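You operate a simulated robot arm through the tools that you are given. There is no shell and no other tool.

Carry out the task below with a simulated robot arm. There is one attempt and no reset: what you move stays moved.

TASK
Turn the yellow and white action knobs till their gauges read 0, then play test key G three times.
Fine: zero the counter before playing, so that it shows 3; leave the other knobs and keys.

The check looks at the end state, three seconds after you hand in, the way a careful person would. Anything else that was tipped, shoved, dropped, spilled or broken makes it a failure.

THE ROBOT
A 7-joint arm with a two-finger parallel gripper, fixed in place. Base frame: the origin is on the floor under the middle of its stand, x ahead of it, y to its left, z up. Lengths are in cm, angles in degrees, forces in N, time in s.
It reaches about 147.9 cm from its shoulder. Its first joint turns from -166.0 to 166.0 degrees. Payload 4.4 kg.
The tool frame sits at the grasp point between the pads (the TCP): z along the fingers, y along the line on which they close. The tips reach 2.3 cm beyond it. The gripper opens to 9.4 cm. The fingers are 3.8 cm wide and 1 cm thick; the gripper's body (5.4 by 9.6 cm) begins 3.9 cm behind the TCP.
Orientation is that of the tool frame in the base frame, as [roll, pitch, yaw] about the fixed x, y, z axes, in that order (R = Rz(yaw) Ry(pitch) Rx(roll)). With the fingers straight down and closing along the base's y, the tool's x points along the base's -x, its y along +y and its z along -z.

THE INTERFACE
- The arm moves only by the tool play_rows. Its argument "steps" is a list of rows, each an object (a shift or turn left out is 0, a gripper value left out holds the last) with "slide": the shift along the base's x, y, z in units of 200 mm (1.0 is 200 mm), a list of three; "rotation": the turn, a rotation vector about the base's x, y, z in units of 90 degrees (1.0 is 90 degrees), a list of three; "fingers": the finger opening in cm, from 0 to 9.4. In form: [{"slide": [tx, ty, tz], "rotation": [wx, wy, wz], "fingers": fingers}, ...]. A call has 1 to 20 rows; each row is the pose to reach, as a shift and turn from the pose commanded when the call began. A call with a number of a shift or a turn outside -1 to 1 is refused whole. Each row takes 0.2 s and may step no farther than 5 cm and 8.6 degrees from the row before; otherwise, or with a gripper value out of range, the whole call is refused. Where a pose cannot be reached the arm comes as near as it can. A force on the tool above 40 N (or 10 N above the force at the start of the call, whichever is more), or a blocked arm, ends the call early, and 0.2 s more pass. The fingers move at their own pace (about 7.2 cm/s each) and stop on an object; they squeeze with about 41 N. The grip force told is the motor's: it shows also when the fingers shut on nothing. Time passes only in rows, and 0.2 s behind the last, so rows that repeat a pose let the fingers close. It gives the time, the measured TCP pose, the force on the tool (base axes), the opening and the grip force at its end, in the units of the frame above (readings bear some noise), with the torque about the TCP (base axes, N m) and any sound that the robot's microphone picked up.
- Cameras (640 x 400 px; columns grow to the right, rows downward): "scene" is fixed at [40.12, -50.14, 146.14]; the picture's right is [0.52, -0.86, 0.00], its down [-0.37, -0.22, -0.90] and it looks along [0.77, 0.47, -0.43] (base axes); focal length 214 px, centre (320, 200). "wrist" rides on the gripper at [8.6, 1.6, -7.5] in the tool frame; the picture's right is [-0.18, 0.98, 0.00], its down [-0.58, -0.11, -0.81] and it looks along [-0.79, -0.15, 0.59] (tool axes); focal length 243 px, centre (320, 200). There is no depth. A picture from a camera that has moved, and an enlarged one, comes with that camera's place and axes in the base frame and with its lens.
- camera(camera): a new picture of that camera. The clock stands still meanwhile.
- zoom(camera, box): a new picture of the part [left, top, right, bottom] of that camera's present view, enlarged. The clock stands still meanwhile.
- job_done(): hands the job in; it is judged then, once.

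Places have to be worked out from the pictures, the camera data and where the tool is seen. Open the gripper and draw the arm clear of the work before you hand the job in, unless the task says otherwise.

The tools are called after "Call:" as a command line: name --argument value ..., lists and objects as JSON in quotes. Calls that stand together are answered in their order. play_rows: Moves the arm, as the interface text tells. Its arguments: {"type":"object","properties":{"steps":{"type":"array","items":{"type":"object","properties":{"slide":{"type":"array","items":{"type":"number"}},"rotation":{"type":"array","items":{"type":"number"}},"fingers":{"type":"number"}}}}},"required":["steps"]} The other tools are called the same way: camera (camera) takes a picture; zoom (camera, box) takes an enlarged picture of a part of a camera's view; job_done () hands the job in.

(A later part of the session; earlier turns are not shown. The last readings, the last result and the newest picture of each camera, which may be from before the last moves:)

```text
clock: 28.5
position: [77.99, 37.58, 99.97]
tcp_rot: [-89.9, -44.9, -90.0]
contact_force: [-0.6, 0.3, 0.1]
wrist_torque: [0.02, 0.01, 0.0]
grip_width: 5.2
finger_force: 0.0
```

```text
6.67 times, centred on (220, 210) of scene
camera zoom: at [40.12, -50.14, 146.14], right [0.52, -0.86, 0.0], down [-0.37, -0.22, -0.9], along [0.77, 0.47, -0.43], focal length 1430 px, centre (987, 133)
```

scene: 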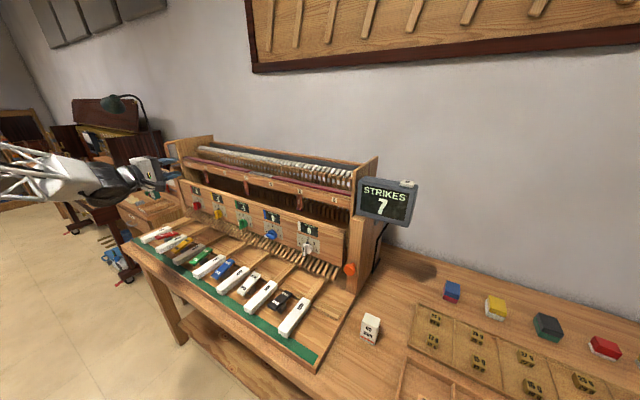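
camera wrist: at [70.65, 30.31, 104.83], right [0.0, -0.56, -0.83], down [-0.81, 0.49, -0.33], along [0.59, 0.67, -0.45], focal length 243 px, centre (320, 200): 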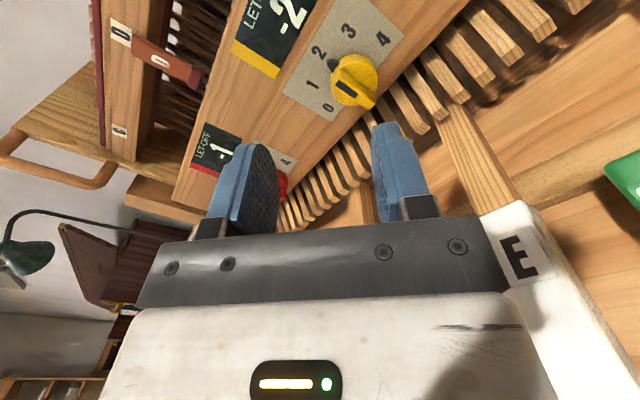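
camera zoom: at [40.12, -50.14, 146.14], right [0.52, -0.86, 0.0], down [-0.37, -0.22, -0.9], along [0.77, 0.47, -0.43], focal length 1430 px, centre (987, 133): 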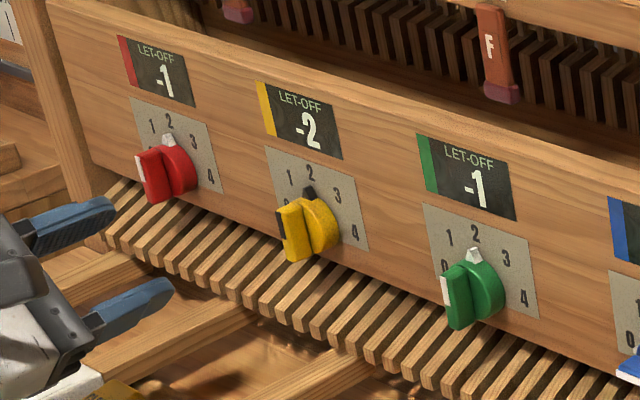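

Yellow is in view. I'll zoom for precise measurements of its fin and dial in both cameras.

Call:
zoom --camera "wrist" --box '[270, 10, 430, 130]'

Call:
zoom --camera "scene" --box '[205, 198, 235, 222]'

```text
3.33 times, centred on (350, 70) of wrist
camera zoom: at [70.65, 30.31, 104.83], right [0.0, -0.56, -0.83], down [-0.81, 0.49, -0.33], along [0.59, 0.67, -0.45], focal length 809 px, centre (220, 633)
```

zoom: 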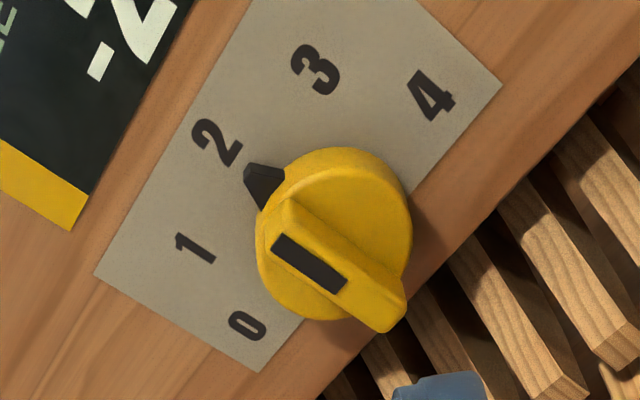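

```text
16.00 times, centred on (220, 210) of scene
camera zoom: at [40.12, -50.14, 146.14], right [0.52, -0.86, 0.0], down [-0.37, -0.22, -0.9], along [0.77, 0.47, -0.43], focal length 3432 px, centre (1920, 40)
```

zoom: 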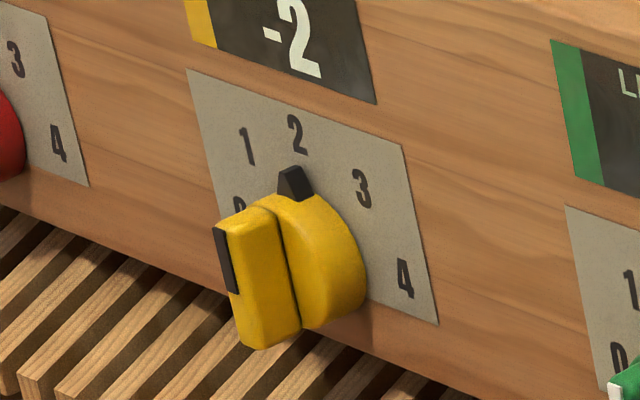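

Yellow's axis works out to y≈37.92, z≈96.15. I'll line up and move in with the open fingers straddling the fin diagonally, then check before closing.

Call:
play_rows --steps '[{"slide": [0.0, 0.016, -0.1], "fingers": 5.2}, {"slide": [0.0, 0.016, -0.1925], "fingers": 5.2}, {"slide": [0.15, 0.016, -0.1925], "fingers": 5.2}, {"slide": [0.28, 0.016, -0.1925], "fingers": 5.2}, {"slide": [0.36, 0.016, -0.1925], "fingers": 5.2}, {"slide": [0.36, 0.016, -0.1925], "fingers": 5.2}]'

Call:
camera --camera "wrist"

Call:
zoom --camera "scene" --box '[180, 180, 260, 240]'

```text
clock: 29.9
position: [85.24, 37.83, 96.22]
tcp_rot: [-89.9, -45.0, -90.0]
contact_force: [0.9, 1.0, -1.0]
wrist_torque: [0.01, -0.05, 0.0]
grip_width: 5.2
finger_force: 0.0
```

```text
taken
camera wrist: at [77.82, 30.61, 101.06], right [0.0, -0.56, -0.83], down [-0.81, 0.49, -0.34], along [0.59, 0.67, -0.45], focal length 243 px, centre (320, 200)
```

wrist: 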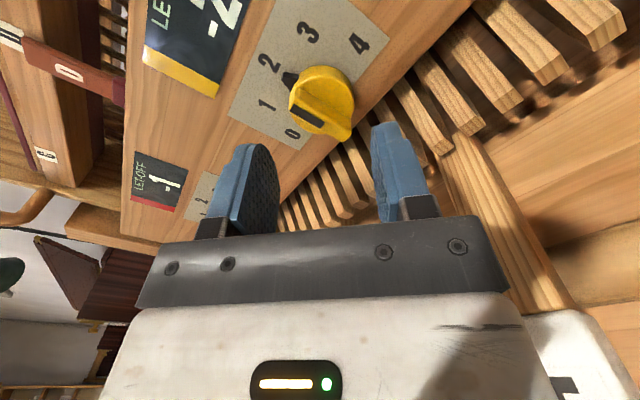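

```text
6.67 times, centred on (220, 210) of scene
camera zoom: at [40.12, -50.14, 146.14], right [0.52, -0.86, 0.0], down [-0.37, -0.22, -0.9], along [0.77, 0.47, -0.43], focal length 1430 px, centre (987, 133)
```

zoom: 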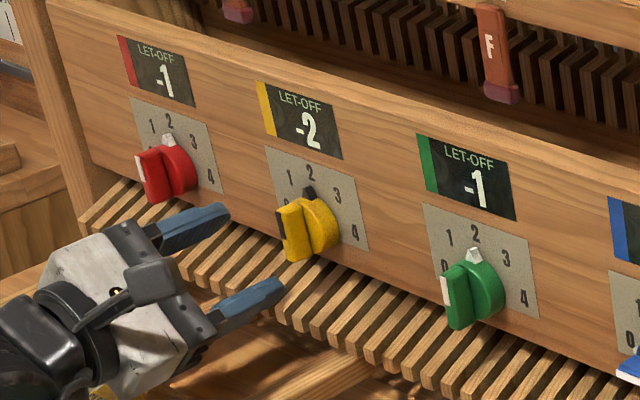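

The fin is centred on the tool axis. I'll advance to x≈88.4 and close slowly so the pads swing the fin into line.

Call:
play_rows --steps '[{"slide": [0.06, 0, 0], "fingers": 5.2}, {"slide": [0.11, 0, 0], "fingers": 5.2}, {"slide": [0.1575, 0, 0], "fingers": 5.2}, {"slide": [0.1575, 0, 0], "fingers": 5.2}, {"slide": [0.1575, 0, 0], "fingers": 4.2}, {"slide": [0.1575, 0, 0], "fingers": 3.6}]'

Call:
camera --camera "wrist"

```text
clock: 31.3
position: [88.37, 38.0, 96.21]
tcp_rot: [-90.0, -45.0, -90.0]
contact_force: [-1.2, -2.3, -3.5]
wrist_torque: [-0.01, 0.13, -0.01]
grip_width: 3.78
finger_force: 1.8
```

```text
taken
camera wrist: at [81.03, 30.69, 101.01], right [0.0, -0.56, -0.83], down [-0.81, 0.49, -0.33], along [0.59, 0.67, -0.45], focal length 243 px, centre (320, 200)
```

wrist: 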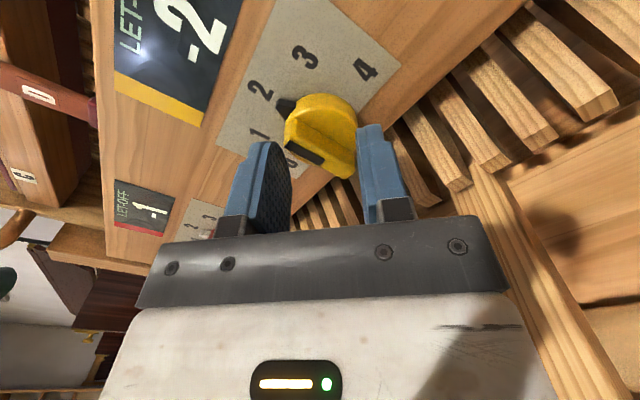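

Contact has just begun, with only light forces. I'll keep closing gradually so the fin swings round to dial 3.

Call:
play_rows --steps '[{"fingers": 3.2}, {"fingers": 2.8}, {"fingers": 2.4}, {"fingers": 2.0}, {"fingers": 1.6}, {"fingers": 1.2}, {"fingers": 0.6}, {"fingers": 0.6}]'

Call:
camera --camera "wrist"

Call:
zoom --camera "scene" --box '[180, 180, 330, 270]'

```text
clock: 33.1
position: [88.44, 37.85, 96.33]
tcp_rot: [-89.9, -45.0, -90.0]
contact_force: [0.3, -7.2, -2.8]
wrist_torque: [0.01, 0.27, -0.01]
grip_width: 1.1
finger_force: 44.6
```

```text
taken
camera wrist: at [81.03, 30.67, 101.02], right [0.0, -0.56, -0.83], down [-0.81, 0.49, -0.33], along [0.59, 0.67, -0.45], focal length 243 px, centre (320, 200)
```

wrist: 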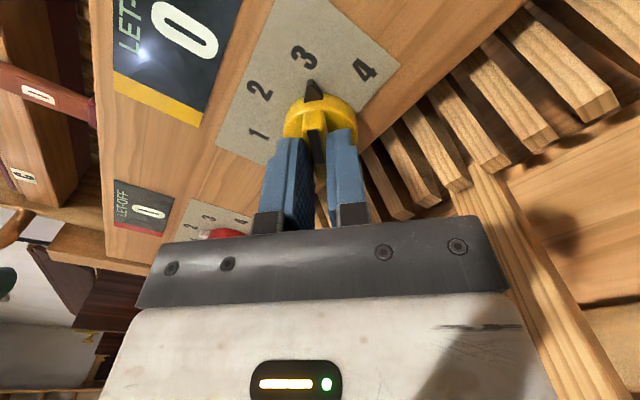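

```text
4.27 times, centred on (255, 225) of scene
camera zoom: at [40.12, -50.14, 146.14], right [0.52, -0.86, 0.0], down [-0.37, -0.22, -0.9], along [0.77, 0.47, -0.43], focal length 915 px, centre (597, 93)
```

zoom: 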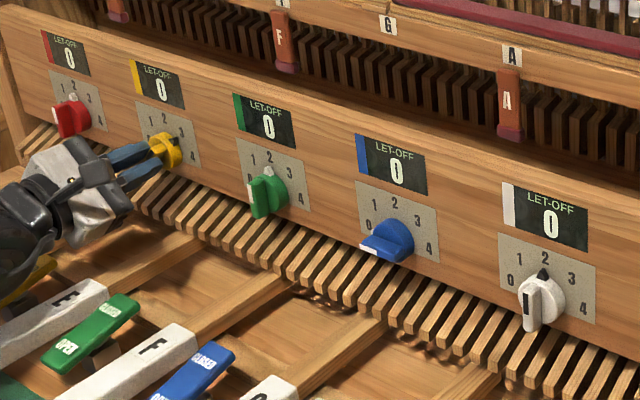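

Yellow now reads 0, and through the linkage every gauge reads 0. I'll release it and back straight out.

Call:
play_rows --steps '[{"slide": [0, 0, 0], "fingers": 3.5}, {"slide": [0, 0, 0], "fingers": 3.5}, {"slide": [-0.05, 0, 0], "fingers": 3.5}, {"slide": [-0.15, 0, 0], "fingers": 3.5}, {"slide": [-0.3, 0, 0], "fingers": 3.5}, {"slide": [-0.5, 0, 0.1], "fingers": 3.5}, {"slide": [-0.6, 0, 0.3], "fingers": 3.5}, {"slide": [-0.6, 0, 0.3], "fingers": 3.5}]'

Call:
zoom --camera "scene" --box '[180, 170, 350, 280]'

Call:
camera --camera "scene"

```text
clock: 34.9
position: [76.41, 37.99, 102.26]
tcp_rot: [-89.9, -44.9, -90.0]
contact_force: [-0.4, -0.6, 0.3]
wrist_torque: [-0.03, 0.0, 0.0]
grip_width: 3.49
finger_force: 0.2
```

```text
3.64 times, centred on (265, 225) of scene
camera zoom: at [40.12, -50.14, 146.14], right [0.52, -0.86, 0.0], down [-0.37, -0.22, -0.9], along [0.77, 0.47, -0.43], focal length 780 px, centre (520, 109)
```

zoom: 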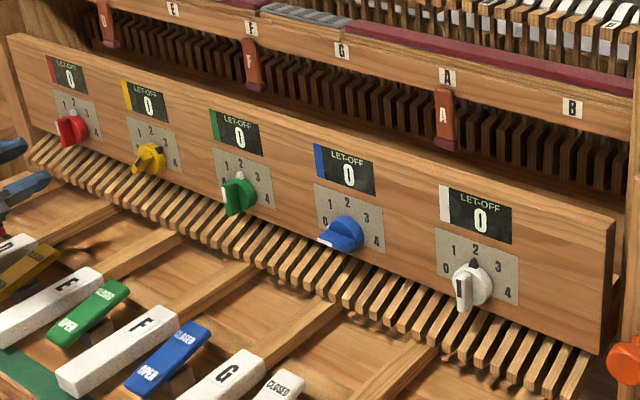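

```text
taken
```

scene: 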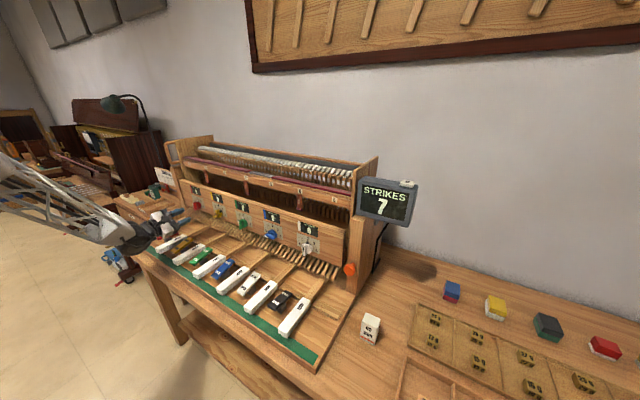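

All five gauges read 0, and the counter still shows 7. Its "0" reset button triangulates to about (98.8, -42.2, 125.6). I'll lift away and return to fingers-down.

Call:
play_rows --steps '[{"slide": [-0.1, -0.03, 0.1], "rotation": [0.0, 0, 0]}, {"slide": [-0.2, -0.08, 0.25], "rotation": [0.0833, 0, 0]}, {"slide": [-0.3, -0.15, 0.4], "rotation": [0.1667, 0, 0]}, {"slide": [-0.4, -0.23, 0.55], "rotation": [0.25, 0, 0]}, {"slide": [-0.5, -0.32, 0.7], "rotation": [0.3333, 0, 0]}, {"slide": [-0.5, -0.41, 0.85], "rotation": [0.4167, 0, 0]}, {"slide": [-0.5, -0.5, 1.0], "rotation": [0.5, 0, 0]}, {"slide": [-0.5, -0.5, 1.0], "rotation": [0.5, 0, 0]}]'

Call:
play_rows --steps '[{"slide": [-0.003, -0.06, 0.067], "rotation": [0.0513, 0.0513, -0.0513]}, {"slide": [-0.007, -0.12, 0.133], "rotation": [0.1026, 0.1026, -0.1026]}, {"slide": [-0.01, -0.18, 0.2], "rotation": [0.154, 0.154, -0.154]}, {"slide": [-0.013, -0.24, 0.267], "rotation": [0.2053, 0.2053, -0.2053]}, {"slide": [-0.017, -0.3, 0.333], "rotation": [0.2566, 0.2566, -0.2566]}, {"slide": [-0.02, -0.36, 0.4], "rotation": [0.3079, 0.3079, -0.3079]}, {"slide": [-0.023, -0.42, 0.467], "rotation": [0.3592, 0.3592, -0.3592]}, {"slide": [-0.027, -0.48, 0.533], "rotation": [0.4106, 0.4106, -0.4106]}, {"slide": [-0.03, -0.54, 0.6], "rotation": [0.4619, 0.4619, -0.4619]}, {"slide": [-0.033, -0.6, 0.667], "rotation": [0.5132, 0.5132, -0.5132]}, {"slide": [-0.037, -0.66, 0.733], "rotation": [0.5645, 0.5645, -0.5645]}, {"slide": [-0.04, -0.72, 0.8], "rotation": [0.6158, 0.6158, -0.6158]}, {"slide": [-0.043, -0.78, 0.867], "rotation": [0.6672, 0.6672, -0.6672]}, {"slide": [-0.047, -0.84, 0.933], "rotation": [0.7185, 0.7185, -0.7185]}, {"slide": [-0.05, -0.9, 1.0], "rotation": [0.7698, 0.7698, -0.7698]}, {"slide": [-0.05, -0.9, 1.0], "rotation": [0.7698, 0.7698, -0.7698], "fingers": 0.0}]'

```text
clock: 36.7
position: [66.17, 27.91, 122.39]
tcp_rot: [-89.9, 0.1, -89.9]
contact_force: [-0.4, -0.1, 0.8]
wrist_torque: [0.03, 0.02, 0.02]
grip_width: 3.49
finger_force: 0.0
```

```text
clock: 40.1
position: [65.41, 9.96, 141.9]
tcp_rot: [-164.5, 4.0, -179.7]
contact_force: [-0.1, -0.5, -0.4]
wrist_torque: [0.02, 0.02, 0.0]
grip_width: 0.0
finger_force: 23.1
out of reach, approached as far as the arm can: row 12, 13, 14, 15, 16
```

The arm stopped about 15° short of vertical because of a joint limit at this spot. I'll translate toward the counter at height and fix the orientation there, where the geometry is different.

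Call:
play_rows --steps '[{"slide": [0.12, -0.16, 0.0]}, {"slide": [0.24, -0.32, 0.0]}, {"slide": [0.36, -0.48, 0.0]}, {"slide": [0.48, -0.64, 0.0]}, {"slide": [0.6, -0.8, 0.0]}, {"slide": [0.75, -1.0, 0.0]}, {"slide": [0.75, -1.0, 0.0]}]'

Call:
play_rows --steps '[{"slide": [0.1, -0.14, 0.0], "rotation": [0.05, 0.0126, 0.0]}, {"slide": [0.2, -0.28, 0.0], "rotation": [0.1, 0.0252, 0.0]}, {"slide": [0.3, -0.42, 0.0], "rotation": [0.15, 0.0378, 0.003]}, {"slide": [0.4, -0.56, 0.0], "rotation": [0.172, 0.0442, 0.006]}, {"slide": [0.5, -0.7, 0.0], "rotation": [0.172, 0.0442, 0.006]}, {"slide": [0.5, -0.7, 0.0], "rotation": [0.172, 0.0442, 0.006]}]'

Call:
camera --camera "scene"

Call:
camera --camera "wrist"

```text
clock: 41.7
position: [71.11, 1.92, 141.71]
tcp_rot: [-164.3, 4.0, -179.6]
contact_force: [-0.1, -1.2, -0.2]
wrist_torque: [0.02, -0.03, -0.01]
grip_width: 0.0
finger_force: 41.0
out of reach, approached as far as the arm can: row 3, 4, 5, 6, 7
```

```text
clock: 43.1
position: [80.58, -4.58, 138.3]
tcp_rot: [-164.2, 3.0, 175.1]
contact_force: [-0.1, -0.2, -0.6]
wrist_torque: [-0.03, 0.01, -0.02]
grip_width: 0.0
finger_force: 40.8
out of reach, approached as far as the arm can: row 1, 2, 3, 4, 5, 6
```

```text
taken
```

scene: 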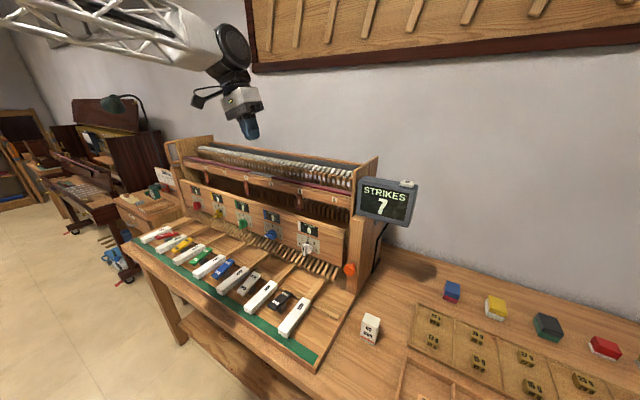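

```text
taken
camera wrist: at [72.01, -0.23, 144.46], right [0.28, 0.93, -0.26], down [0.54, 0.07, 0.84], along [0.79, -0.37, -0.49], focal length 243 px, centre (320, 200)
```

wrist: 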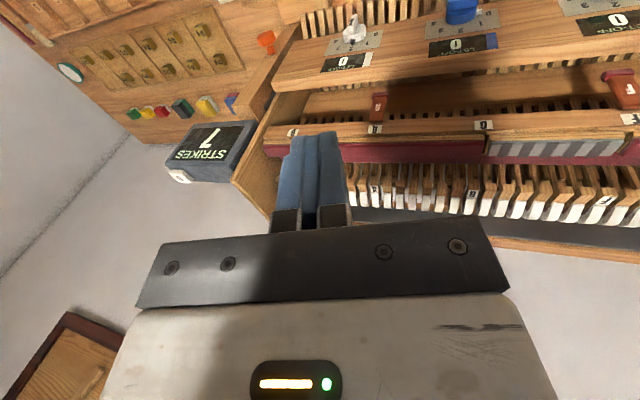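

The wrist seems to be stuck against a joint limit with the tool tilted about 15° toward -y. That tilt is fine for pressing, so I'll swing the whole arm around its base, yawing the tool with it, toward the counter at safe height.

Call:
play_rows --steps '[{"slide": [-0.025, -0.174, 0.0], "rotation": [0, 0, -0.0278]}, {"slide": [-0.05, -0.348, 0.0], "rotation": [0, 0, -0.0556]}, {"slide": [-0.076, -0.522, 0.0], "rotation": [0, 0, -0.0833]}, {"slide": [-0.101, -0.696, 0.0], "rotation": [0, 0, -0.1111]}, {"slide": [-0.101, -0.696, 0.0], "rotation": [0, 0, -0.1111]}]'

```text
clock: 44.3
position: [78.71, -18.62, 138.18]
tcp_rot: [-164.2, 3.2, 165.1]
contact_force: [0.3, -0.4, 0.2]
wrist_torque: [-0.01, 0.03, -0.01]
grip_width: 0.01
finger_force: 41.3
```

Swinging with the base works. I'll continue the arc, then extend outward toward the counter while keeping height.

Call:
play_rows --steps '[{"slide": [-0.055, -0.167, 0.0], "rotation": [0, 0, -0.0278]}, {"slide": [-0.11, -0.335, 0.0], "rotation": [0, 0, -0.0556]}, {"slide": [-0.166, -0.502, 0.0], "rotation": [0, 0, -0.0833]}, {"slide": [-0.2215, -0.669, 0.0], "rotation": [0, 0, -0.1111]}, {"slide": [-0.2215, -0.669, 0.0], "rotation": [0, 0, -0.1111]}]'

Call:
play_rows --steps '[{"slide": [0.2, -0.08, 0.0]}, {"slide": [0.4, -0.16, 0.0]}, {"slide": [0.6, -0.24, 0.0]}, {"slide": [0.8, -0.33, 0.0]}, {"slide": [0.8, -0.33, 0.0]}]'

Call:
camera --camera "scene"

Call:
camera --camera "wrist"

```text
clock: 45.5
position: [74.21, -31.97, 138.04]
tcp_rot: [-164.2, 3.0, 154.9]
contact_force: [-0.7, -0.3, -0.8]
wrist_torque: [0.01, -0.01, -0.02]
grip_width: 0.0
finger_force: 41.3
```

```text
clock: 46.7
position: [87.24, -36.2, 134.5]
tcp_rot: [-164.2, 3.2, 154.9]
contact_force: [0.1, -0.3, -0.3]
wrist_torque: [-0.02, 0.02, 0.01]
grip_width: 0.01
finger_force: 40.8
out of reach, approached as far as the arm can: row 1, 2, 3, 4, 5
```

```text
taken
```

scene: 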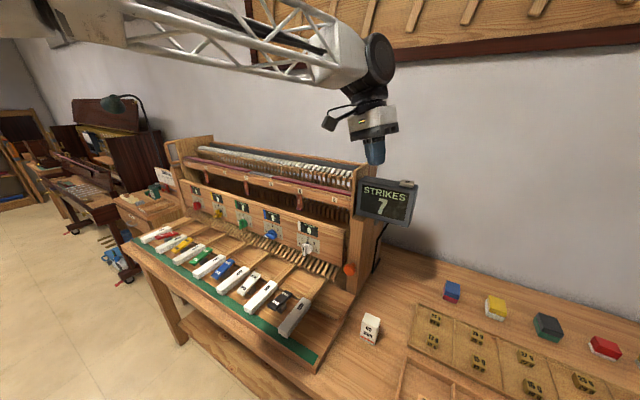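

```text
taken
camera wrist: at [80.69, -29.05, 140.66], right [0.58, 0.77, -0.26], down [0.53, -0.12, 0.84], along [0.61, -0.62, -0.48], focal length 243 px, centre (320, 200)
```

wrist: 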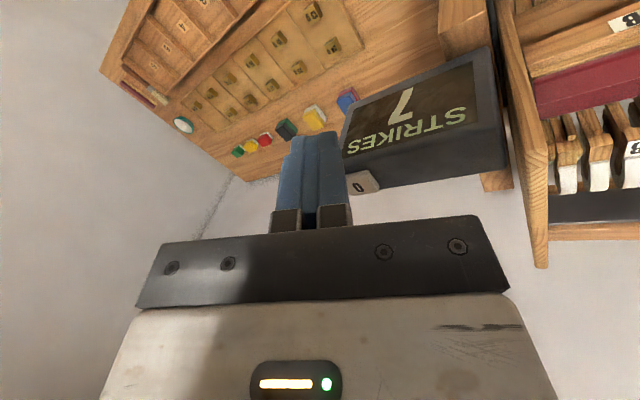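

The button marked "0" is now visible just to the right of my fingertips. The limit still restricts forward motion, so I'll lean the tool about 10° further to back off that joint limit and retry extending in small steps.

Call:
play_rows --steps '[{"slide": [0, 0, 0.05], "rotation": [-0.0514, 0.0208, 0.0039]}, {"slide": [0, 0, 0.1], "rotation": [-0.1028, 0.0416, 0.0078]}, {"slide": [0.1, -0.04, 0.15], "rotation": [-0.1028, 0.0416, 0.0078]}, {"slide": [0.2, -0.08, 0.15], "rotation": [-0.1028, 0.0416, 0.0078]}, {"slide": [0.2, -0.08, 0.15], "rotation": [-0.1028, 0.0416, 0.0078]}]'

Call:
camera --camera "scene"

Call:
camera --camera "wrist"

```text
clock: 47.9
position: [91.26, -37.79, 137.43]
tcp_rot: [-154.2, 3.6, 156.2]
contact_force: [0.0, -0.7, -0.4]
wrist_torque: [-0.02, 0.04, 0.01]
grip_width: 0.01
finger_force: 41.2
```

```text
taken
```

scene: 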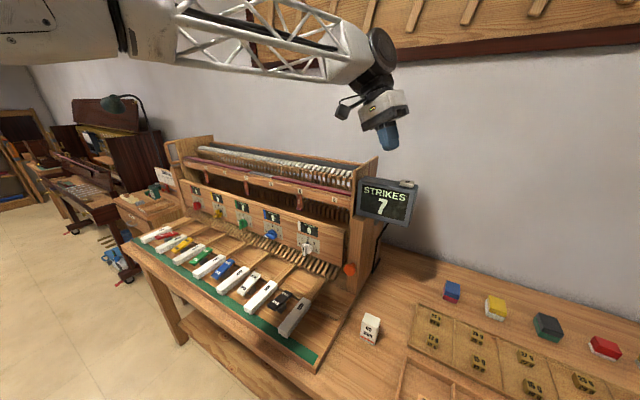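

```text
taken
camera wrist: at [85.01, -29.8, 142.66], right [0.55, 0.73, -0.42], down [0.59, 0.02, 0.81], along [0.59, -0.69, -0.42], focal length 243 px, centre (320, 200)
```

wrist: 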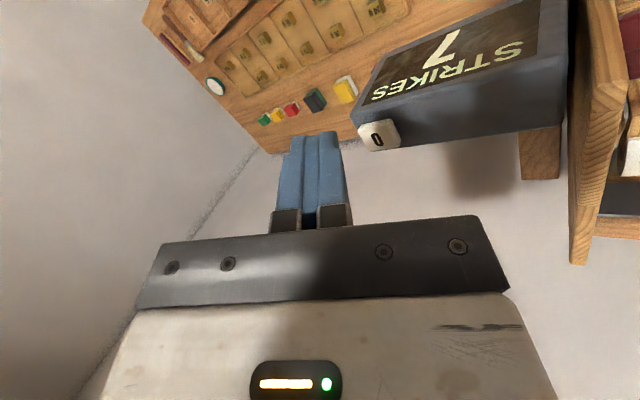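

Extending now works, and the "0" button triangulates again to (98.9, -42.3, 125.6), matching my earlier estimate. With this lean, the lowest finger edge is about 2.5 cm below the TCP. I'll move to hover above the button.

Call:
play_rows --steps '[{"slide": [0.12, -0.07, 0.0]}, {"slide": [0.25, -0.14, 0.0]}, {"slide": [0.373, -0.215, 0.0]}, {"slide": [0.373, -0.215, -0.15]}, {"slide": [0.373, -0.215, -0.3]}, {"slide": [0.373, -0.215, -0.3]}]'

Call:
camera --camera "wrist"

Call:
zoom --camera "scene" --box '[340, 100, 460, 240]'

```text
clock: 49.3
position: [97.5, -41.67, 130.44]
tcp_rot: [-154.2, 3.5, 156.4]
contact_force: [-0.8, 0.5, -0.3]
wrist_torque: [0.0, 0.0, 0.02]
grip_width: 0.01
finger_force: 40.5
out of reach, approached as far as the arm can: row 1, 2, 3, 4, 5, 6
```

```text
taken
camera wrist: at [91.16, -33.66, 135.69], right [0.55, 0.73, -0.41], down [0.59, 0.02, 0.81], along [0.59, -0.69, -0.42], focal length 243 px, centre (320, 200)
```

wrist: 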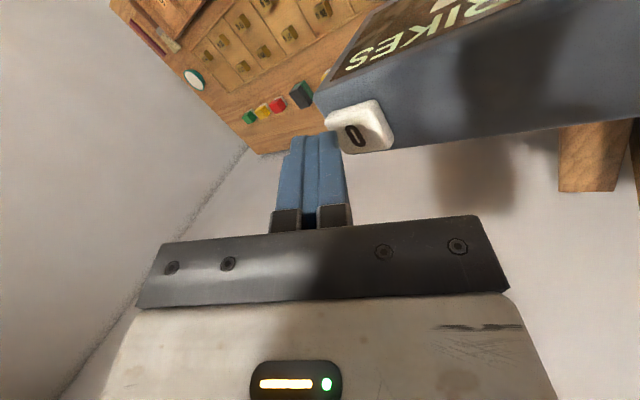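

```text
2.86 times, centred on (400, 170) of scene
camera zoom: at [40.12, -50.14, 146.14], right [0.52, -0.86, 0.0], down [-0.37, -0.22, -0.9], along [0.77, 0.47, -0.43], focal length 613 px, centre (91, 286)
```

zoom: 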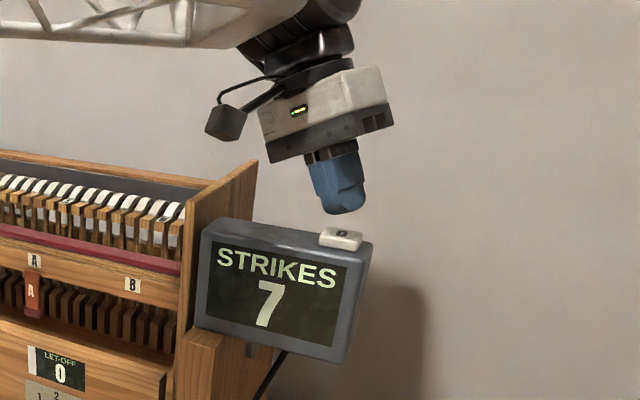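

I'm close: TCP (97.5, -41.7, 130.4), with the fingertip edge just above the button. I'll add a bit more lean for joint margin, take up the remaining offset, then look again.

Call:
play_rows --steps '[{"slide": [0, 0, 0.03], "rotation": [-0.0514, 0.0208, 0.0039]}, {"slide": [0.03, -0.015, 0.03], "rotation": [-0.0771, 0.0312, 0.0059]}, {"slide": [0.06, -0.025, 0.0], "rotation": [-0.0771, 0.0312, 0.0059]}, {"slide": [0.06, -0.025, 0.0], "rotation": [-0.0771, 0.0312, 0.0059]}]'

Call:
camera --camera "wrist"

Call:
zoom --camera "scene" --box '[360, 130, 430, 210]'

```text
clock: 50.3
position: [98.65, -42.13, 130.39]
tcp_rot: [-146.8, 3.6, 157.4]
contact_force: [-0.2, -0.1, -1.2]
wrist_torque: [0.02, 0.03, 0.05]
grip_width: 0.0
finger_force: 41.1
```

```text
taken
camera wrist: at [92.47, -33.55, 134.99], right [0.52, 0.68, -0.53], down [0.63, 0.12, 0.77], along [0.58, -0.73, -0.36], focal length 243 px, centre (320, 200)
```

wrist: 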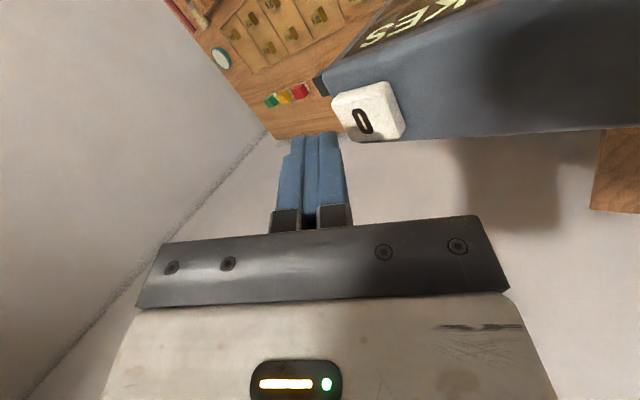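

```text
5.00 times, centred on (395, 170) of scene
camera zoom: at [40.12, -50.14, 146.14], right [0.52, -0.86, 0.0], down [-0.37, -0.22, -0.9], along [0.77, 0.47, -0.43], focal length 1072 px, centre (-55, 350)
```

zoom: 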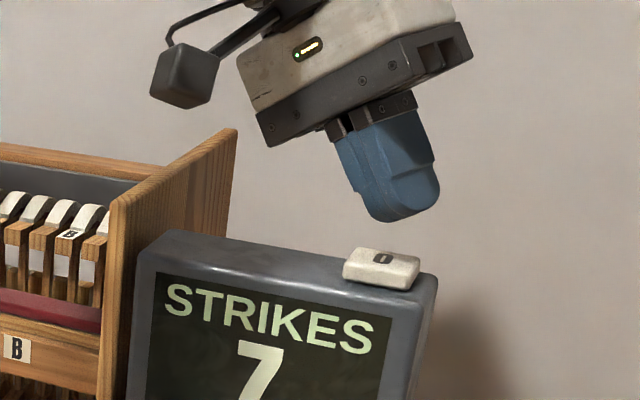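

I'm exactly at the commanded pose, with the contact edge computed at (98.6, -42.6, 127.9). I'll shift 0.3 cm in y and ease down to the button while watching the force.

Call:
play_rows --steps '[{"slide": [0.005, 0.015, -0.05]}, {"slide": [0.005, 0.015, -0.08]}, {"slide": [0.005, 0.015, -0.1]}, {"slide": [0.005, 0.015, -0.115]}, {"slide": [0.005, 0.015, -0.125]}]'

Call:
zoom --camera "scene" --box '[360, 130, 430, 230]'

Call:
camera --camera "wrist"

```text
clock: 51.5
position: [98.67, -41.67, 127.73]
tcp_rot: [-146.8, 3.6, 157.4]
contact_force: [-0.5, -0.9, 3.3]
wrist_torque: [-0.01, 0.05, -0.02]
grip_width: 0.0
finger_force: 40.9
heard: click
```

```text
4.00 times, centred on (395, 180) of scene
camera zoom: at [40.12, -50.14, 146.14], right [0.52, -0.86, 0.0], down [-0.37, -0.22, -0.9], along [0.77, 0.47, -0.43], focal length 858 px, centre (20, 280)
```

zoom: 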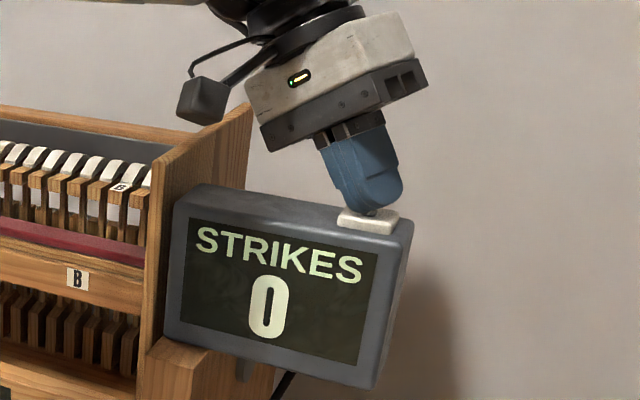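

```text
taken
camera wrist: at [92.58, -33.19, 132.46], right [0.52, 0.68, -0.53], down [0.63, 0.12, 0.77], along [0.58, -0.73, -0.36], focal length 243 px, centre (320, 200)
```

wrist: 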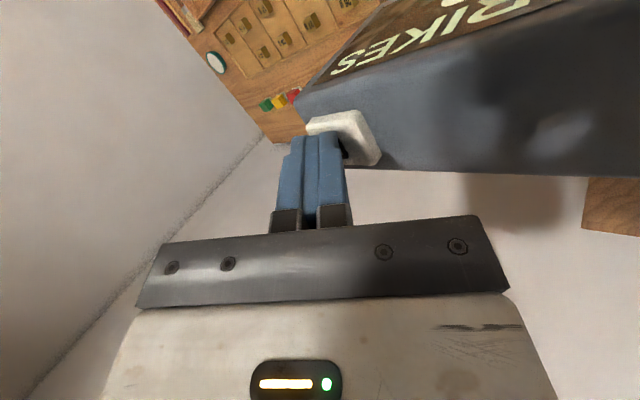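

A click was heard and the counter now shows 0. I'll lift straight off the button, then swing back toward key G at height, yawing the tool with the base.

Call:
play_rows --steps '[{"slide": [0, 0, 0.1]}, {"slide": [0, 0, 0.25]}, {"slide": [0, 0, 0.45]}, {"slide": [0, 0, 0.6]}, {"slide": [0, 0, 0.6]}]'

Call:
play_rows --steps '[{"slide": [-0.056, 0.186, 0.0], "rotation": [0, 0, 0.02]}, {"slide": [-0.112, 0.372, 0.0], "rotation": [0, 0, 0.04]}, {"slide": [-0.168, 0.558, 0.0], "rotation": [0, 0, 0.06]}, {"slide": [-0.224, 0.744, 0.0], "rotation": [0, 0, 0.08]}, {"slide": [-0.28, 0.93, 0.0], "rotation": [0, 0, 0.1]}, {"slide": [-0.28, 0.93, 0.0], "rotation": [0, 0, 0.1]}]'

Call:
zoom --camera "scene" --box '[340, 140, 440, 240]'

```text
clock: 52.7
position: [95.95, -40.22, 135.0]
tcp_rot: [-146.7, 3.7, 157.4]
contact_force: [0.1, 1.2, 1.0]
wrist_torque: [-0.02, -0.02, -0.01]
grip_width: 0.0
finger_force: 41.1
out of reach, approached as far as the arm can: row 2, 3, 4, 5
```

```text
clock: 54.1
position: [90.22, -21.96, 135.26]
tcp_rot: [-146.8, 3.6, 166.4]
contact_force: [0.7, 0.0, -0.5]
wrist_torque: [0.03, 0.01, -0.03]
grip_width: 0.0
finger_force: 41.0
```

```text
4.00 times, centred on (390, 190) of scene
camera zoom: at [40.12, -50.14, 146.14], right [0.52, -0.86, 0.0], down [-0.37, -0.22, -0.9], along [0.77, 0.47, -0.43], focal length 858 px, centre (40, 240)
```

zoom: 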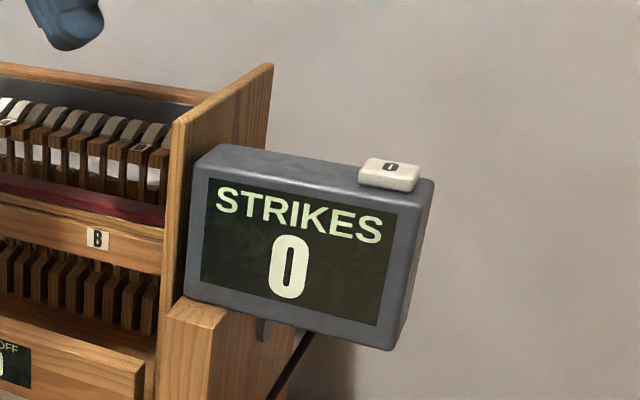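

The counter reads 0 and the arm is clear. I'll continue the swing toward the space above key G.

Call:
play_rows --steps '[{"slide": [-0.064, 0.161, 0.0], "rotation": [0, 0, 0.0216]}, {"slide": [-0.128, 0.322, 0.0], "rotation": [0, 0, 0.0432]}, {"slide": [-0.192, 0.483, 0.0], "rotation": [0, 0, 0.0648]}, {"slide": [-0.256, 0.644, 0.0], "rotation": [0, 0, 0.0864]}, {"slide": [-0.32, 0.805, 0.0], "rotation": [0, 0, 0.108]}, {"slide": [-0.32, 0.805, 0.0], "rotation": [0, 0, 0.108]}]'

Call:
play_rows --steps '[{"slide": [-0.139, 0.161, 0.0], "rotation": [0, 0, 0.0264]}, {"slide": [-0.278, 0.322, 0.0], "rotation": [0, 0, 0.0528]}, {"slide": [-0.416, 0.483, 0.0], "rotation": [0, 0, 0.0792]}, {"slide": [-0.555, 0.645, 0.0], "rotation": [0, 0, 0.1056]}, {"slide": [-0.555, 0.645, 0.0], "rotation": [0, 0, 0.1056]}]'

Call:
camera --camera "scene"

Call:
camera --camera "wrist"

```text
clock: 55.5
position: [83.79, -5.93, 135.38]
tcp_rot: [-146.6, 3.6, 176.1]
contact_force: [1.1, -0.3, 0.3]
wrist_torque: [0.01, 0.02, -0.02]
grip_width: 0.0
finger_force: 40.4
```

```text
clock: 56.7
position: [72.7, 7.04, 135.31]
tcp_rot: [-146.8, 3.6, -174.4]
contact_force: [-0.1, -0.1, -0.9]
wrist_torque: [-0.01, -0.01, 0.02]
grip_width: 0.02
finger_force: 41.0
```

```text
taken
```

scene: 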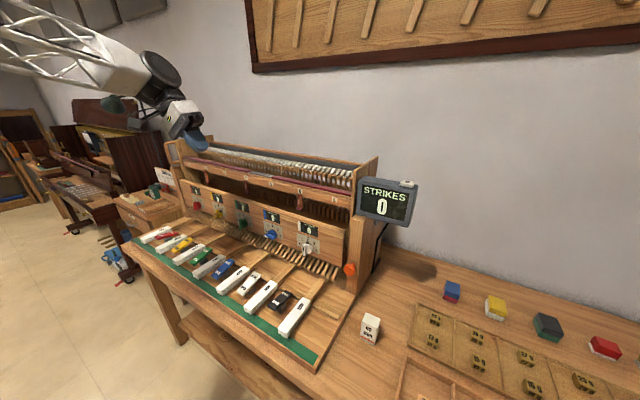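

```text
taken
camera wrist: at [63.34, 11.73, 140.01], right [0.14, 0.84, -0.53], down [0.5, 0.4, 0.77], along [0.86, -0.37, -0.36], focal length 243 px, centre (320, 200)
```

wrist: 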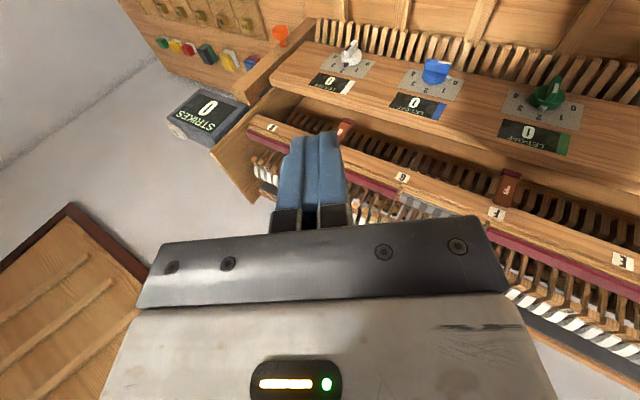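

I'm above key G now. I'll descend part way, then see how much of the lean can be removed once the forearm pitches down.

Call:
play_rows --steps '[{"slide": [0, 0, -0.2]}, {"slide": [0, 0, -0.4]}, {"slide": [0, 0, -0.6]}, {"slide": [0, 0, -0.8]}, {"slide": [0, 0, -1.0]}, {"slide": [0, 0, -1.0]}]'

Call:
play_rows --steps '[{"slide": [0, 0, 0.0], "rotation": [0.06, 0, 0]}, {"slide": [0, 0, 0.0], "rotation": [0.12, 0, 0]}, {"slide": [0, 0, 0.0], "rotation": [0.18, 0, 0]}, {"slide": [0, 0, 0.0], "rotation": [0.24, 0, 0]}, {"slide": [0, 0, 0.0], "rotation": [0.3, 0, 0]}, {"slide": [0, 0, 0.0], "rotation": [0.36, 0, 0]}]'

Call:
camera --camera "scene"

Call:
camera --camera "wrist"

```text
clock: 58.1
position: [72.75, 6.96, 115.18]
tcp_rot: [-146.8, 3.7, -174.4]
contact_force: [0.1, 0.3, 0.2]
wrist_torque: [-0.02, 0.04, 0.02]
grip_width: 0.0
finger_force: 40.9
```

```text
clock: 59.5
position: [72.67, 6.97, 115.28]
tcp_rot: [-165.7, 5.2, -175.8]
contact_force: [0.5, -0.8, 0.4]
wrist_torque: [-0.01, 0.01, 0.03]
grip_width: 0.01
finger_force: 40.9
out of reach, approached as far as the arm can: row 5, 6
```

```text
taken
```

scene: 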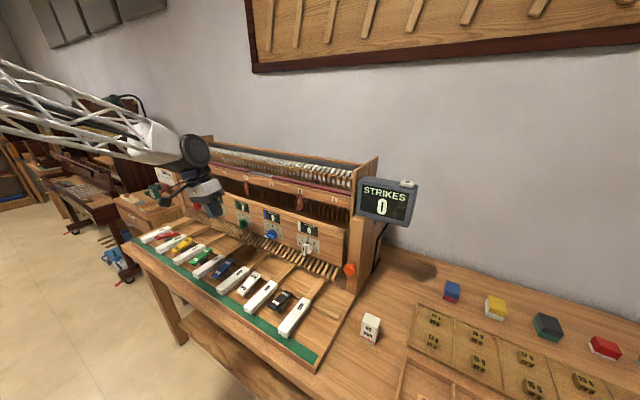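

```text
taken
camera wrist: at [63.34, 9.78, 121.16], right [0.14, 0.96, -0.23], down [0.5, 0.13, 0.86], along [0.86, -0.23, -0.46], focal length 243 px, centre (320, 200)
```

wrist: 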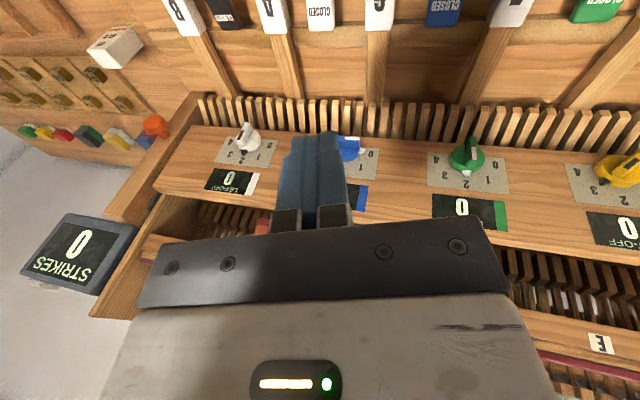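

The lean is down to about 14°. Key G's letter measures again at y≈7.0, so I'll aim the contact edge there. I'll descend to a hover above the key and inspect.

Call:
play_rows --steps '[{"slide": [-0.01, -0.005, -0.2]}, {"slide": [-0.02, -0.01, -0.4]}, {"slide": [-0.0335, -0.016, -0.6]}, {"slide": [-0.0335, -0.016, -0.75]}, {"slide": [-0.0335, -0.016, -0.9]}, {"slide": [-0.0335, -0.016, -0.9]}]'

Call:
camera --camera "wrist"

Call:
zoom --camera "scene" --box '[180, 210, 320, 320]'

```text
clock: 60.9
position: [72.22, 6.58, 97.23]
tcp_rot: [-165.6, 5.2, -175.9]
contact_force: [0.1, -0.3, -0.1]
wrist_torque: [-0.03, 0.01, 0.03]
grip_width: 0.0
finger_force: 40.7
```

```text
taken
camera wrist: at [62.85, 9.4, 103.1], right [0.14, 0.96, -0.23], down [0.5, 0.13, 0.86], along [0.86, -0.23, -0.46], focal length 243 px, centre (320, 200)
```

wrist: 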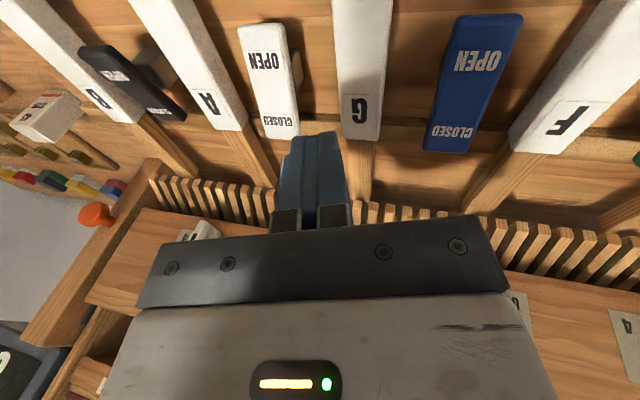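

```text
3.64 times, centred on (250, 265) of scene
camera zoom: at [40.12, -50.14, 146.14], right [0.52, -0.86, 0.0], down [-0.37, -0.22, -0.9], along [0.77, 0.47, -0.43], focal length 780 px, centre (574, -36)
```

zoom: 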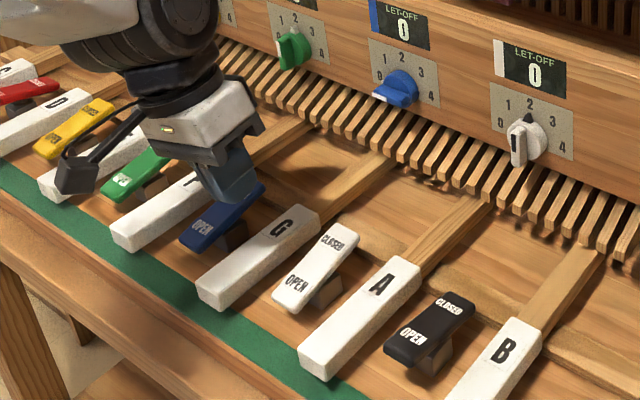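

The contact edge lines up with key G: key centre y≈7.1, width about 3 cm, and the rockers well to each side. I'll descend to just above the key.

Call:
play_rows --steps '[{"slide": [0, 0.005, -0.15]}, {"slide": [0, 0.005, -0.25]}, {"slide": [0, 0.005, -0.32]}, {"slide": [0, 0.005, -0.345]}, {"slide": [0, 0.005, -0.345]}]'

Call:
camera --camera "wrist"

Call:
zoom --camera "scene" --box '[200, 240, 300, 320]'

```text
clock: 62.1
position: [72.06, 6.8, 90.44]
tcp_rot: [-165.6, 5.3, -175.9]
contact_force: [-0.2, 0.7, -0.5]
wrist_torque: [-0.01, 0.03, 0.04]
grip_width: 0.0
finger_force: 41.0
```

```text
taken
camera wrist: at [62.65, 9.64, 96.25], right [0.14, 0.96, -0.23], down [0.5, 0.13, 0.86], along [0.86, -0.23, -0.46], focal length 243 px, centre (320, 200)
```

wrist: 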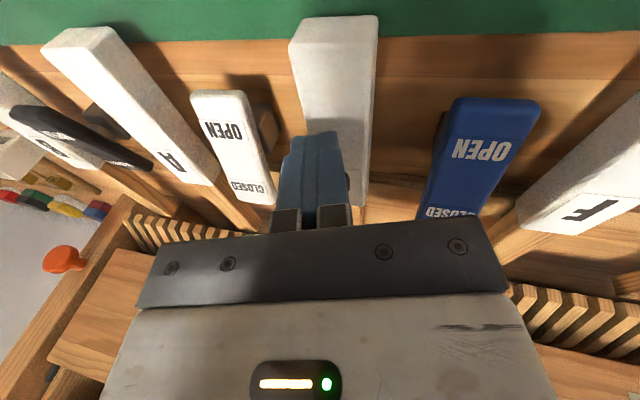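

```text
5.00 times, centred on (250, 280) of scene
camera zoom: at [40.12, -50.14, 146.14], right [0.52, -0.86, 0.0], down [-0.37, -0.22, -0.9], along [0.77, 0.47, -0.43], focal length 1072 px, centre (670, -200)
```

zoom: 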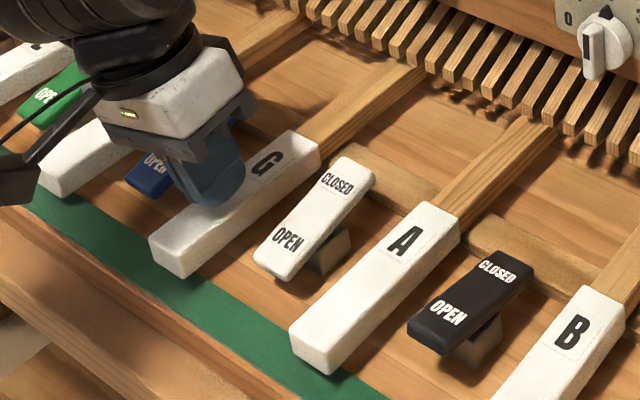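

The edge is just above key G's front half, clear of both rockers. I'll make the first press slowly, listening for the strike and watching the force.

Call:
play_rows --steps '[{"slide": [0, 0, -0.02]}, {"slide": [0, 0, -0.035]}, {"slide": [0, 0, -0.045]}, {"slide": [0, 0, -0.055]}]'

Call:
zoom --camera "scene" --box '[200, 160, 440, 320]'

```text
clock: 63.1
position: [72.06, 6.85, 89.19]
tcp_rot: [-165.7, 5.3, -175.7]
contact_force: [-0.8, 0.1, 0.2]
wrist_torque: [0.02, 0.03, 0.0]
grip_width: 0.02
finger_force: 41.1
heard: click
```

```text
2.50 times, centred on (320, 240) of scene
camera zoom: at [40.12, -50.14, 146.14], right [0.52, -0.86, 0.0], down [-0.37, -0.22, -0.9], along [0.77, 0.47, -0.43], focal length 536 px, centre (320, 100)
```

zoom: 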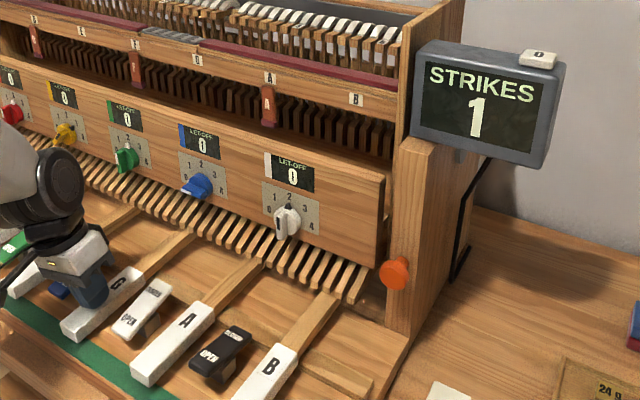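

One click and the counter shows 1. I'll lift fully off to let the key come back, and confirm before pressing again.

Call:
play_rows --steps '[{"slide": [0, 0, 0.03]}, {"slide": [0, 0, 0.08]}, {"slide": [0, 0, 0.08]}, {"slide": [0, 0, 0.08]}]'

Call:
zoom --camera "scene" --box '[200, 160, 440, 320]'

```text
clock: 64.1
position: [72.04, 6.83, 90.8]
tcp_rot: [-165.6, 5.3, -175.9]
contact_force: [-0.1, -0.2, 0.1]
wrist_torque: [0.0, 0.06, 0.0]
grip_width: 0.02
finger_force: 40.6
```

```text
2.50 times, centred on (320, 240) of scene
camera zoom: at [40.12, -50.14, 146.14], right [0.52, -0.86, 0.0], down [-0.37, -0.22, -0.9], along [0.77, 0.47, -0.43], focal length 536 px, centre (320, 100)
```

zoom: 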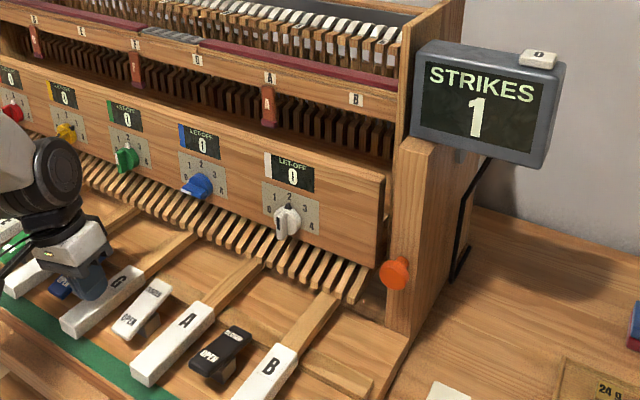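

The key is released and the counter holds at 1. Second press with the same stroke.

Call:
play_rows --steps '[{"slide": [0, 0, -0.03]}, {"slide": [0, 0, -0.05]}, {"slide": [0, 0, -0.065]}, {"slide": [0, 0, -0.08]}]'

Call:
zoom --camera "scene" --box '[340, 160, 440, 240]'

```text
clock: 65.1
position: [72.14, 6.79, 89.27]
tcp_rot: [-165.6, 5.3, -175.8]
contact_force: [-0.3, -0.2, 0.9]
wrist_torque: [0.0, 0.02, 0.02]
grip_width: 0.0
finger_force: 41.6
heard: click
```

```text
5.00 times, centred on (390, 200) of scene
camera zoom: at [40.12, -50.14, 146.14], right [0.52, -0.86, 0.0], down [-0.37, -0.22, -0.9], along [0.77, 0.47, -0.43], focal length 1072 px, centre (-30, 200)
```

zoom: 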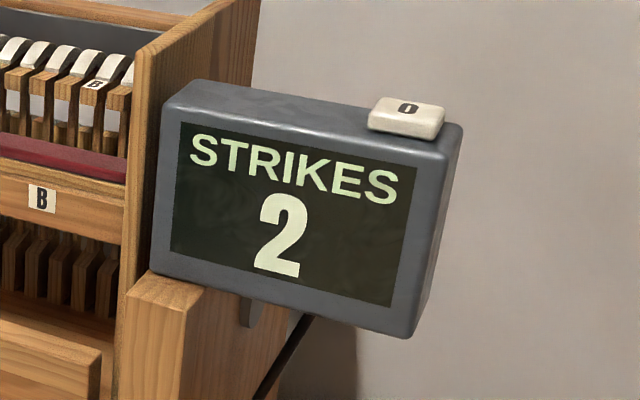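

Counter shows 2. I'll release, then make the third and last press.

Call:
play_rows --steps '[{"slide": [0, 0, 0.03]}, {"slide": [0, 0, 0.08]}, {"slide": [0, 0, 0.08]}, {"slide": [0, 0, 0.08]}]'

Call:
play_rows --steps '[{"slide": [0, 0, -0.03]}, {"slide": [0, 0, -0.05]}, {"slide": [0, 0, -0.065]}, {"slide": [0, 0, -0.08]}]'

Call:
zoom --camera "scene" --box '[340, 160, 440, 240]'

```text
clock: 66.1
position: [72.17, 6.75, 90.86]
tcp_rot: [-165.5, 5.3, -175.9]
contact_force: [0.1, -0.5, 0.4]
wrist_torque: [0.01, 0.01, 0.01]
grip_width: 0.0
finger_force: 40.9
```

```text
clock: 67.1
position: [72.08, 6.83, 89.16]
tcp_rot: [-165.5, 5.2, -175.8]
contact_force: [-0.9, -0.3, 0.0]
wrist_torque: [0.01, 0.02, -0.02]
grip_width: 0.03
finger_force: 41.5
heard: click
```

```text
5.00 times, centred on (390, 200) of scene
camera zoom: at [40.12, -50.14, 146.14], right [0.52, -0.86, 0.0], down [-0.37, -0.22, -0.9], along [0.77, 0.47, -0.43], focal length 1072 px, centre (-30, 200)
```

zoom: 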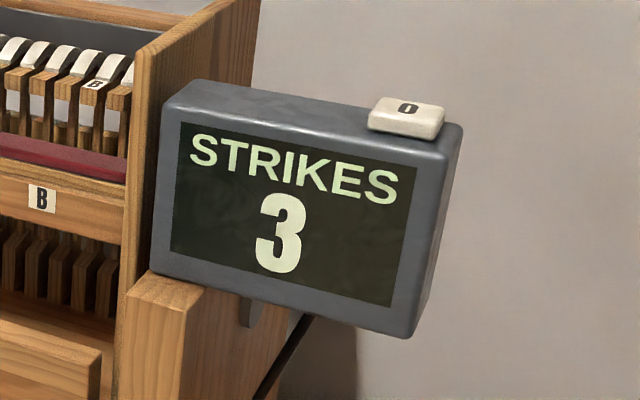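

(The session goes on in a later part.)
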